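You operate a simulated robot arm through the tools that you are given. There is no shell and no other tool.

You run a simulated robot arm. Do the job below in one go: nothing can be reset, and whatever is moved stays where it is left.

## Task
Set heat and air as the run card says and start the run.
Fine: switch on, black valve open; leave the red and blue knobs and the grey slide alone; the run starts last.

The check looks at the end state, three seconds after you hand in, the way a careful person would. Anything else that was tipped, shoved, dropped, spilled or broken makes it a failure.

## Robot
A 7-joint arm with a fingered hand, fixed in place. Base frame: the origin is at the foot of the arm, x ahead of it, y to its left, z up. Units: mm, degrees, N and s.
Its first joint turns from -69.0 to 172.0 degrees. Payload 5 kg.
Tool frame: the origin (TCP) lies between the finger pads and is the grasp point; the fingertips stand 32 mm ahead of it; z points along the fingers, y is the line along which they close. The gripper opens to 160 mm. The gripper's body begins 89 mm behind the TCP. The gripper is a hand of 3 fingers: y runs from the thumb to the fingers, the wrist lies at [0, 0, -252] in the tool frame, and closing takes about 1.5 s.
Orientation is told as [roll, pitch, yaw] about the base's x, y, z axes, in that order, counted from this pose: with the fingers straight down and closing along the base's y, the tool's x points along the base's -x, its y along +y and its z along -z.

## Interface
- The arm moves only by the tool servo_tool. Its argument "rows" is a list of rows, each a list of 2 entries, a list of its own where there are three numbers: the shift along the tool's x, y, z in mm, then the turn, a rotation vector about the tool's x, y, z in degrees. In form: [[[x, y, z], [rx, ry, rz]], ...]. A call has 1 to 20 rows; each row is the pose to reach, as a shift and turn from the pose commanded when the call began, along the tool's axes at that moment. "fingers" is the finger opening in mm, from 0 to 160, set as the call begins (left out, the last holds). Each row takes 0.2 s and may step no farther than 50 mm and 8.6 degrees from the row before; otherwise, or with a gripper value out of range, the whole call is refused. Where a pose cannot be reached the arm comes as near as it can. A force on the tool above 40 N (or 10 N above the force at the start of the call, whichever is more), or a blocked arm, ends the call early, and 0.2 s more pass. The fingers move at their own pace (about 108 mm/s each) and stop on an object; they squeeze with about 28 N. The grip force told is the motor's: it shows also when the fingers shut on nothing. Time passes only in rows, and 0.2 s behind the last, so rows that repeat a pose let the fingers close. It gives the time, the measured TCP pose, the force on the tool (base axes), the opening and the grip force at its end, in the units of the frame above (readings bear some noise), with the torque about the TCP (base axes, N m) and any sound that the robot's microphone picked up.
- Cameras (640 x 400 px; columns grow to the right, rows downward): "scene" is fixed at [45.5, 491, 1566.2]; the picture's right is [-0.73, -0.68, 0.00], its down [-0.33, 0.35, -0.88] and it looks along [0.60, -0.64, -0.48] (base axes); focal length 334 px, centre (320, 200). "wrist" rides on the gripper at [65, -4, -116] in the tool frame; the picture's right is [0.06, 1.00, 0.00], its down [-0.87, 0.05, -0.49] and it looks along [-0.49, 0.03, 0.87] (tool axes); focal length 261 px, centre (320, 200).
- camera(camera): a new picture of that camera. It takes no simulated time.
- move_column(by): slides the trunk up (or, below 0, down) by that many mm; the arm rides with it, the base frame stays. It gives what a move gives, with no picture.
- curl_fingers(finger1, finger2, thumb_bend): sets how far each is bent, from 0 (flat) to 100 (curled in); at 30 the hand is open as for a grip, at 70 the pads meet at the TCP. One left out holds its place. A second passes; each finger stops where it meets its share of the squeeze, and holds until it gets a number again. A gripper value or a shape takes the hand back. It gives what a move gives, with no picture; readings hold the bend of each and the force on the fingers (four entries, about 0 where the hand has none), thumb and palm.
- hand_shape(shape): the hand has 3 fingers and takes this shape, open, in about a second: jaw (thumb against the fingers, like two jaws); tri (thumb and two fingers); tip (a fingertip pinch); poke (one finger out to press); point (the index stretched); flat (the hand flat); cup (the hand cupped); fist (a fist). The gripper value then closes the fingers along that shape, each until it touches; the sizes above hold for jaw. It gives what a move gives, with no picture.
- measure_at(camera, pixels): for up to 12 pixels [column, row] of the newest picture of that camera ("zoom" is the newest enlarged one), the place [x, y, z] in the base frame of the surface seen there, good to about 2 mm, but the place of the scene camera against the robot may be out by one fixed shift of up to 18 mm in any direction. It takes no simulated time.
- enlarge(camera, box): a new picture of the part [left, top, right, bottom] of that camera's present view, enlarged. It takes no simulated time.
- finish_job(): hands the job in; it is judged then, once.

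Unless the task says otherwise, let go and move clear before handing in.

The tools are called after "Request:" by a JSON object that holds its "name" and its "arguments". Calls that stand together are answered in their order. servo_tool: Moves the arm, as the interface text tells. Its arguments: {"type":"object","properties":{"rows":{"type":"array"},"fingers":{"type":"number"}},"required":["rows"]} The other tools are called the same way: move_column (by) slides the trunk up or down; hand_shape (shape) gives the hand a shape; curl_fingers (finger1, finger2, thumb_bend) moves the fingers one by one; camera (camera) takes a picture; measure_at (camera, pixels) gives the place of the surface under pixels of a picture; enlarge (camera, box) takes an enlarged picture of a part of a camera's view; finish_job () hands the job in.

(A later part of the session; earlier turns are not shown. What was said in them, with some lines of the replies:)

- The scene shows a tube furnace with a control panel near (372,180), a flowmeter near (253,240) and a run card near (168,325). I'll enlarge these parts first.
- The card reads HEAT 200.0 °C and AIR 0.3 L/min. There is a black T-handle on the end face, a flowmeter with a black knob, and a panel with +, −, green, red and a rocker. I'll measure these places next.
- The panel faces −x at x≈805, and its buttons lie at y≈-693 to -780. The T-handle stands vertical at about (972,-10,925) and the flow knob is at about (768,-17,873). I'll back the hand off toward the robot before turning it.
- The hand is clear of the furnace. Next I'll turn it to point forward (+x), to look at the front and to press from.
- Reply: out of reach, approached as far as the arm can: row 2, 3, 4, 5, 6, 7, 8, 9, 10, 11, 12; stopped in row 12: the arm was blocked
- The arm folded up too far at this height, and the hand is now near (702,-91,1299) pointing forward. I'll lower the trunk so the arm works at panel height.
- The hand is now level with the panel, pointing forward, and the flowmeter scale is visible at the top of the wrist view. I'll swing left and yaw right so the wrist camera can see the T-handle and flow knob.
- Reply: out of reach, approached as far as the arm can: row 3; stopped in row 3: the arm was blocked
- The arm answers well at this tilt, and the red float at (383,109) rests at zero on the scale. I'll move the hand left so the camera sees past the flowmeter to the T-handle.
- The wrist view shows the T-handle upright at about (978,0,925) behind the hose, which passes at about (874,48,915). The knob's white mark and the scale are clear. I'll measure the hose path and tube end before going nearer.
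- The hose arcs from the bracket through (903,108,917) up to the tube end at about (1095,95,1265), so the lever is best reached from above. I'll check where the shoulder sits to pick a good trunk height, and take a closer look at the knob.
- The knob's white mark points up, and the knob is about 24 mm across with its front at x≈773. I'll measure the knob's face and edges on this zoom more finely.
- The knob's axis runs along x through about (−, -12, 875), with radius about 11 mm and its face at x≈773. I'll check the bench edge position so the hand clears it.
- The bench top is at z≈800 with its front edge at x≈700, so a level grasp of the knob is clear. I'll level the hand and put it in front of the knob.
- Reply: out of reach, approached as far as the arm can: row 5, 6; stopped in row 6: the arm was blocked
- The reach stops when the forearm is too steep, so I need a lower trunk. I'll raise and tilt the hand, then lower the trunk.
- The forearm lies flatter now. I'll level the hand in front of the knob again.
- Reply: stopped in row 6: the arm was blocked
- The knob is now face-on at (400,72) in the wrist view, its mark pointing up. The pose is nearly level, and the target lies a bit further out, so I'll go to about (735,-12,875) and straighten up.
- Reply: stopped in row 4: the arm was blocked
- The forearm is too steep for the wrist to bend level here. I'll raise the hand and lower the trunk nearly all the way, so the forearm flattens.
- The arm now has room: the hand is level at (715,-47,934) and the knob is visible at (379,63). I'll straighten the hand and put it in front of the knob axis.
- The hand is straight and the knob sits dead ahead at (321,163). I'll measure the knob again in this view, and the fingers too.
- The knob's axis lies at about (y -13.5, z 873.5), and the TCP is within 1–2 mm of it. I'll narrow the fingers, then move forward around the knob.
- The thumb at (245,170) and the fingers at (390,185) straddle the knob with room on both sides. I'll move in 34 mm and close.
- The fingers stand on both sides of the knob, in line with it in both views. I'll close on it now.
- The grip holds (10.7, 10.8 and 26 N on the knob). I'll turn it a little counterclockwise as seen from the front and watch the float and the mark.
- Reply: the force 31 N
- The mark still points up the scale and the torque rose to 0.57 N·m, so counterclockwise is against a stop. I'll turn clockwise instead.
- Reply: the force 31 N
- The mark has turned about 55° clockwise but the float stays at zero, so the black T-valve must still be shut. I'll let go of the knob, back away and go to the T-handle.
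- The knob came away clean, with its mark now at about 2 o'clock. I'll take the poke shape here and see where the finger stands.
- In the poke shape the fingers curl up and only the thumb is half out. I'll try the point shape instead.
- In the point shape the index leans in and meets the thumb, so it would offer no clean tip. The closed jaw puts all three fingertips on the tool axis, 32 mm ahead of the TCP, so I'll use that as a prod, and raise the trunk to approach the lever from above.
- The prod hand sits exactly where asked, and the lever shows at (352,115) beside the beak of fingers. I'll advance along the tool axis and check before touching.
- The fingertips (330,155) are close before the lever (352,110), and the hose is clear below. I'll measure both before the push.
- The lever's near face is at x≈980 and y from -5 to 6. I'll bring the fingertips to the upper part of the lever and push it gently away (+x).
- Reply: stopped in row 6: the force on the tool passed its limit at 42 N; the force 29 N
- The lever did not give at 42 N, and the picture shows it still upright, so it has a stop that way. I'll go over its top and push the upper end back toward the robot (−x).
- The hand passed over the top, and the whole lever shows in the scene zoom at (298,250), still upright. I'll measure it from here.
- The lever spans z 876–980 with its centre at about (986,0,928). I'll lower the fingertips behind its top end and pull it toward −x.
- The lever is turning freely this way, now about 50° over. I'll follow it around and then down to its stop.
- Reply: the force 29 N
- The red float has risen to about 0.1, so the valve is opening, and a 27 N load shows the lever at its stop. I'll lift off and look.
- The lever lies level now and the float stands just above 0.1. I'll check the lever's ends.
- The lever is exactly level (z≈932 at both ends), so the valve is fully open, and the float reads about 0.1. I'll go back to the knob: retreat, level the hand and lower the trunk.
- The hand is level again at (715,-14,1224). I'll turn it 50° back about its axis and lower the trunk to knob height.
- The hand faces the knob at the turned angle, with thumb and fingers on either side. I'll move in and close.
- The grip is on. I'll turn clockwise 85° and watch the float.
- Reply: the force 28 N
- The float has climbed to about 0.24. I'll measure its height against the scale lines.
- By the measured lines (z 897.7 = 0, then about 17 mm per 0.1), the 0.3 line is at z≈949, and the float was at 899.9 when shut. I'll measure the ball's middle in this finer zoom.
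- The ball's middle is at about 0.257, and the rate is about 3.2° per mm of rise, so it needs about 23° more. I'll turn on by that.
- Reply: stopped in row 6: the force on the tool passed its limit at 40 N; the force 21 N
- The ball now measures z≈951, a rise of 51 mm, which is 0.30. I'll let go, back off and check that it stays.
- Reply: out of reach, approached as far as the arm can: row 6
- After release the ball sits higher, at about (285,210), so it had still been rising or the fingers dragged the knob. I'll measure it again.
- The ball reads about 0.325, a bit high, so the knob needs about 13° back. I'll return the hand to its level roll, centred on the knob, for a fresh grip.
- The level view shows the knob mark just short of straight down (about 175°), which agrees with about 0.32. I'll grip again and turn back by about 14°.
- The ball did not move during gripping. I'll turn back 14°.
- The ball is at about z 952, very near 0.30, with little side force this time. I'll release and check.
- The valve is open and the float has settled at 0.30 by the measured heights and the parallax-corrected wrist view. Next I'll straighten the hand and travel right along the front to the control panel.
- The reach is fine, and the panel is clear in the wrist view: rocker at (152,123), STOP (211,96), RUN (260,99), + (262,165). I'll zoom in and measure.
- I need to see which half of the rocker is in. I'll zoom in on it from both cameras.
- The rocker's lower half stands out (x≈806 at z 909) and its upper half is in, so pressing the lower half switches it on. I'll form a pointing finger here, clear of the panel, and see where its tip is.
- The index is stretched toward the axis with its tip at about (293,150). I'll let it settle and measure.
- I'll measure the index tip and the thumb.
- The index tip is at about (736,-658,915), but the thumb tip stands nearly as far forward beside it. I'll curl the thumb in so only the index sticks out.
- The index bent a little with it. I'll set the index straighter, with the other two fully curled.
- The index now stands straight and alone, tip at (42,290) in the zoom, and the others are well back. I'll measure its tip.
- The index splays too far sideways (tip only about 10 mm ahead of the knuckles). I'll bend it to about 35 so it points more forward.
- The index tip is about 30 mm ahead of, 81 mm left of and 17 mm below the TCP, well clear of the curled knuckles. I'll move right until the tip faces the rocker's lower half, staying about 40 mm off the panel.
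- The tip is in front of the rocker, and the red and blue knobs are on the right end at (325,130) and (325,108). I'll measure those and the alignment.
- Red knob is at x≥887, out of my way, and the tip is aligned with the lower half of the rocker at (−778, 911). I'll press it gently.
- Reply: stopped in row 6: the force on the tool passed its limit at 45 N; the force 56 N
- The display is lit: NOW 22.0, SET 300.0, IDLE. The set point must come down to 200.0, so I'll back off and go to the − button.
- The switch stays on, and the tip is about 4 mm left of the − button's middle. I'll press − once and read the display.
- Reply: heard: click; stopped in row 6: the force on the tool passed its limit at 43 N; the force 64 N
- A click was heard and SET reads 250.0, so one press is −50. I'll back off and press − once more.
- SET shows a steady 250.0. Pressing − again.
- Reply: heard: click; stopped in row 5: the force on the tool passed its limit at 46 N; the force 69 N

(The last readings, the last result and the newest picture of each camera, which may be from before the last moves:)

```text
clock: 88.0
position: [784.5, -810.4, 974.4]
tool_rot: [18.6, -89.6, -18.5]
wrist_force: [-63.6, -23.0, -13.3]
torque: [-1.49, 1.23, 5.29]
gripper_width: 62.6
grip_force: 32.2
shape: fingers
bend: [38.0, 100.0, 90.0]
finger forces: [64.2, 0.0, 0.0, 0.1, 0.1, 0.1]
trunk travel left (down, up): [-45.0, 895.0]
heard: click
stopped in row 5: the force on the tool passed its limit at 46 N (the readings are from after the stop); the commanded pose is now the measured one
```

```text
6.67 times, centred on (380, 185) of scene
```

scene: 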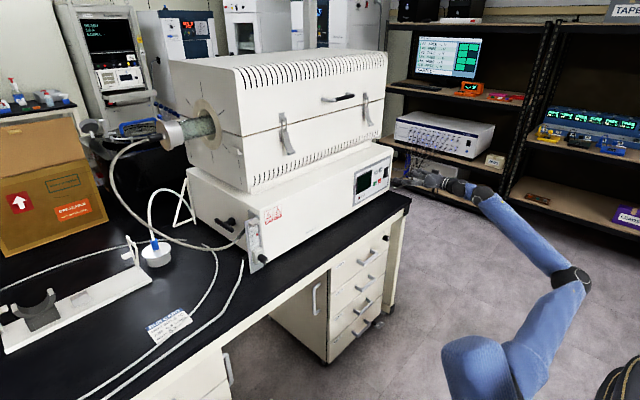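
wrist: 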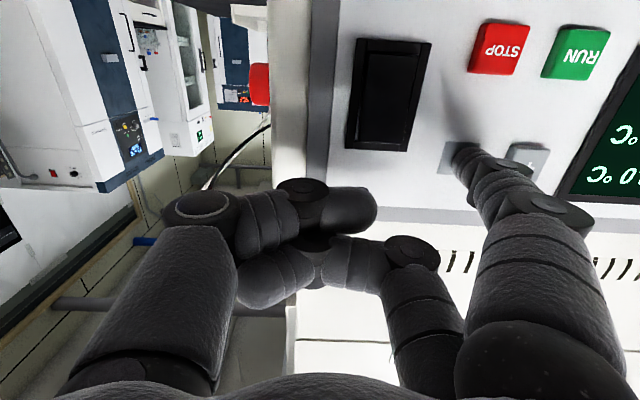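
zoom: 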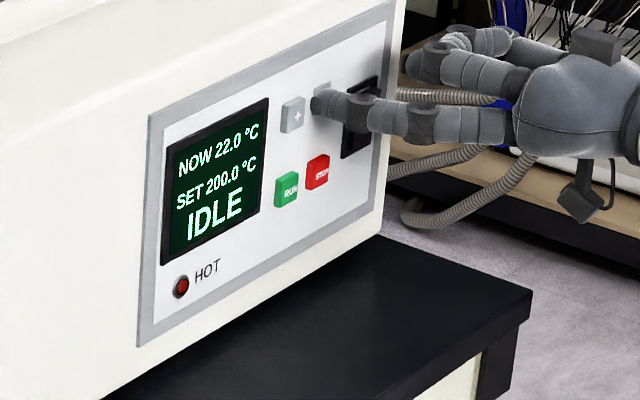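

SET reads 200.0. I'll back off and check the float and lever once more before starting the run.

Request:
{"name": "servo_tool", "arguments": {"rows": [[[0, 2, -15], [0, 0, 0]], [[0, 4, -32], [0, 0, 0]], [[0, 4, -40], [0, 0, 0]], [[0, 4, -40], [0, 0, 0]]]}}

Request:
{"name": "enlarge", "arguments": {"camera": "scene", "box": [350, 155, 410, 215]}}

Request:
{"name": "enlarge", "arguments": {"camera": "scene", "box": [250, 215, 270, 250]}}

Request:
{"name": "measure_at", "arguments": {"camera": "zoom", "pixels": [[287, 224], [286, 222], [285, 218], [260, 208], [275, 200]]}}

Request:
{"name": "enlarge", "arguments": {"camera": "scene", "box": [190, 180, 290, 280]}}

```text
clock: 89.0
position: [750.7, -802.0, 974.2]
tool_rot: [-6.8, -89.5, 7.3]
wrist_force: [-0.2, 0.8, 0.1]
torque: [0.04, 0.0, -0.02]
gripper_width: 58.5
grip_force: 0.1
shape: fingers
bend: [35.0, 100.0, 90.0]
finger forces: [0.0, 0.0, 0.0, 0.0, 0.0, 0.0]
trunk travel left (down, up): [-45.0, 895.0]
```

```text
6.67 times, centred on (380, 185) of scene
```

zoom: 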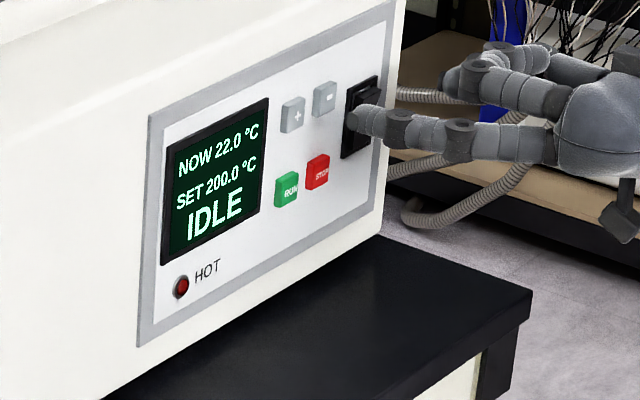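

```text
11.43 times, centred on (260, 232) of scene
```

zoom: 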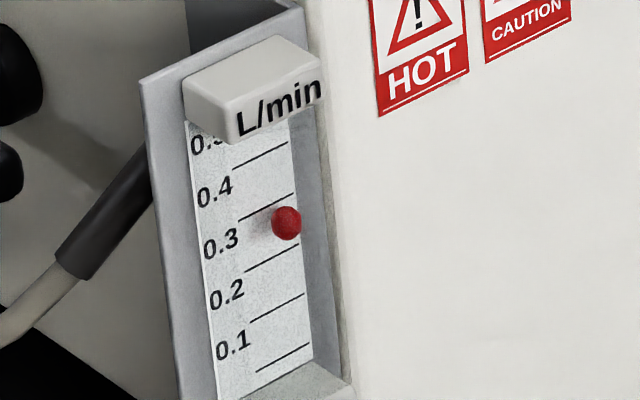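

```text
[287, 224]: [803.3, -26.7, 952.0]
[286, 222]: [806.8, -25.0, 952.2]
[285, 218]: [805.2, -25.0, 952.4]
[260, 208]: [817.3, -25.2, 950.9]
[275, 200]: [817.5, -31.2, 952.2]
```

```text
4.00 times, centred on (240, 230) of scene
```

zoom: 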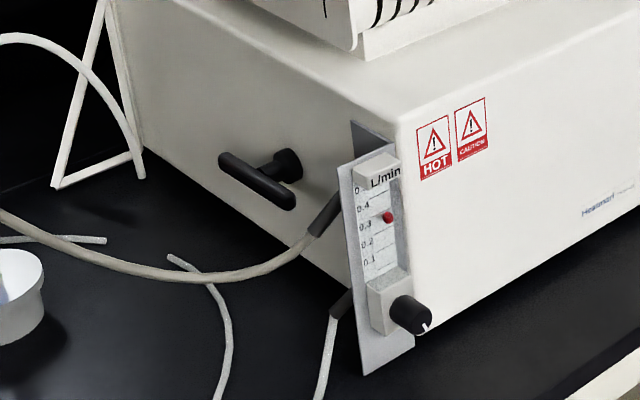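

Float steady at 0.30, lever level, SET 200.0, IDLE, switch on. Now I'll move the tip in front of the green RUN button.

Request:
{"name": "servo_tool", "arguments": {"rows": [[[28, 16, 0], [0, 0, 0]], [[56, 31.5, 0], [0, 0, 0]], [[56, 31.5, 0], [0, 0, 0]]]}}

Request:
{"name": "camera", "arguments": {"camera": "wrist"}}

Request:
{"name": "enlarge", "arguments": {"camera": "wrist", "box": [380, 60, 620, 220]}}

Request:
{"name": "enlarge", "arguments": {"camera": "scene", "box": [350, 155, 410, 215]}}

```text
clock: 89.8
position: [748.1, -771.8, 916.8]
tool_rot: [0.1, -89.5, 0.0]
wrist_force: [-0.1, 0.0, 0.8]
torque: [-0.01, -0.04, 0.0]
gripper_width: 58.6
grip_force: 0.1
shape: fingers
bend: [35.0, 100.0, 90.0]
finger forces: [0.0, 0.0, 0.1, 0.1, 0.0, 0.0]
trunk travel left (down, up): [-45.0, 895.0]
```

```text
taken
```

wrist: 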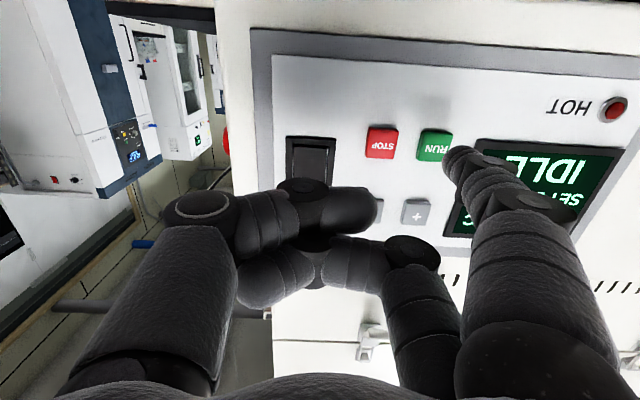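

```text
2.50 times, centred on (500, 140) of wrist
```

zoom: 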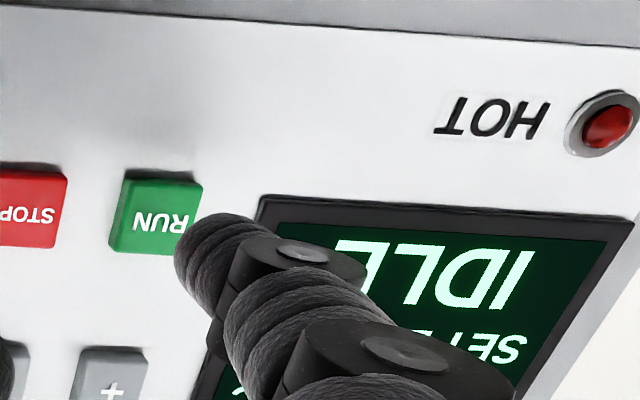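

```text
6.67 times, centred on (380, 185) of scene
```

zoom: 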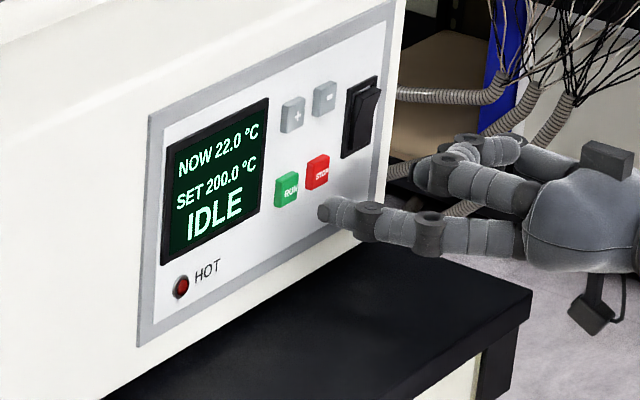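

The tip is in line with RUN (811,-689,901). I'll press it once.

Request:
{"name": "servo_tool", "arguments": {"rows": [[[0, 0, 15], [0, 0, 0]], [[0, 0, 27], [0, 0, 0]], [[0, 0, 31], [0, 0, 0]], [[0, 0, 34], [0, 0, 0]], [[0, 0, 36], [0, 0, 0]], [[0, 0, 38], [0, 0, 0]]]}}

Request:
{"name": "enlarge", "arguments": {"camera": "scene", "box": [350, 155, 410, 215]}}

```text
clock: 91.2
position: [784.0, -771.3, 918.9]
tool_rot: [3.7, -89.5, -3.6]
wrist_force: [-31.4, -10.5, -6.4]
torque: [-0.7, 0.61, 2.51]
gripper_width: 60.8
grip_force: 15.7
shape: fingers
bend: [36.0, 100.0, 90.0]
finger forces: [31.2, 0.1, 0.0, 0.1, 0.0, 0.0]
trunk travel left (down, up): [-45.0, 895.0]
heard: click
```

```text
6.67 times, centred on (380, 185) of scene
```

zoom: 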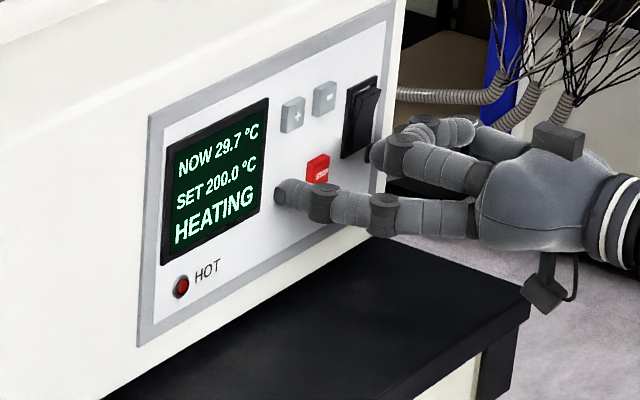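

The run has started: the display reads HEATING, NOW 29.7, SET 200.0. I'll back straight off and check everything a last time.

Request:
{"name": "servo_tool", "arguments": {"rows": [[[0, 0, -15], [0, 0, 0]], [[0, 0, -35], [0, 0, 0]], [[0, 0, -60], [0, 0, 0]], [[0, 0, -90], [0, 0, 0]], [[0, 0, -120], [0, 0, 0]]]}}

Request:
{"name": "camera", "arguments": {"camera": "scene"}}

Request:
{"name": "enlarge", "arguments": {"camera": "scene", "box": [350, 155, 410, 215]}}

Request:
{"name": "enlarge", "arguments": {"camera": "scene", "box": [190, 180, 290, 280]}}

Request:
{"name": "enlarge", "arguments": {"camera": "scene", "box": [250, 215, 270, 250]}}

```text
clock: 92.4
position: [664.2, -771.1, 919.1]
tool_rot: [3.1, -89.5, -2.6]
wrist_force: [-0.4, 0.1, -0.8]
torque: [-0.03, -0.05, 0.0]
gripper_width: 59.0
grip_force: 0.2
shape: fingers
bend: [35.0, 100.0, 90.0]
finger forces: [0.1, 0.0, 0.0, 0.0, 0.0, 0.1]
trunk travel left (down, up): [-45.0, 895.0]
```

```text
taken
```

scene: 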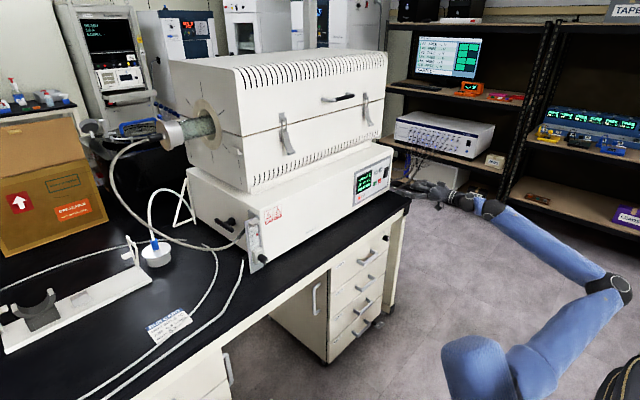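

```text
6.67 times, centred on (380, 185) of scene
```

zoom: 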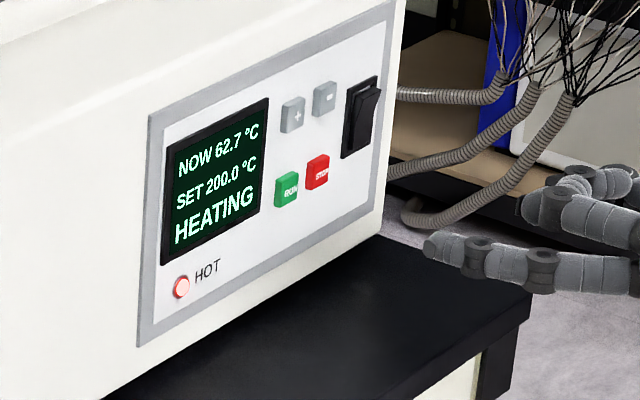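

```text
4.00 times, centred on (240, 230) of scene
```

zoom: 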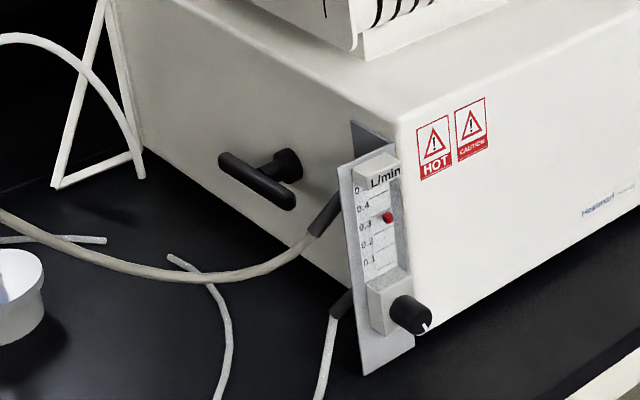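

```text
11.43 times, centred on (260, 232) of scene
```

zoom: 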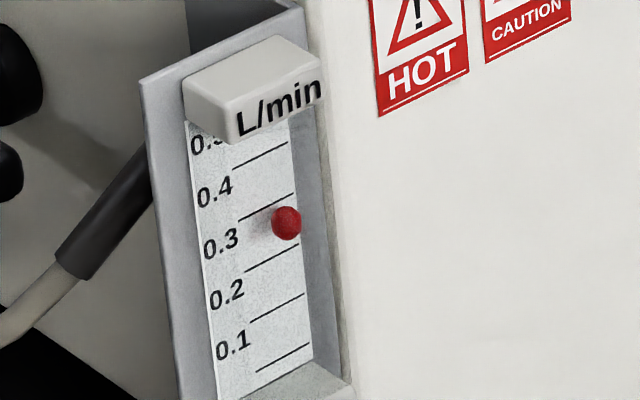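

The final pictures show HEATING with SET 200.0, the switch on, the black valve lever level, and the float at 0.30. The hand is clear and nothing else was moved, so I'll hand in.

Request:
{"name": "finish_job", "arguments": {}}

```text
The job is handed in.
```

The run is started and the job is handed in. The last pictures showed the display reading HEATING with SET 200.0 °C, matching the run card.

- **Heat:** I turned on the rocker switch. SET came up at 300.0, and two presses of the − button brought it to 200.0.
- **Air:** The float measures about 0.30 L/min (0.306 by measured height). I set it with the black knob on the flowmeter.
- **Black valve:** The T-handle on the left end is turned a quarter turn to its stop. The float only rose once it was turned, so I take that as open. It first met a stop when I pushed it the other way, at about 42 N, and it did not move then.
- **Order:** RUN was pressed last, after I had rechecked the float, lever, switch and set point.

I did not touch the red and blue knobs, which are on the right end of the furnace. I never identified the grey slide, but I touched nothing besides the flow knob, T-handle, rocker, − and RUN. The pictures show nothing else moved, and the hand is clear of the furnace.
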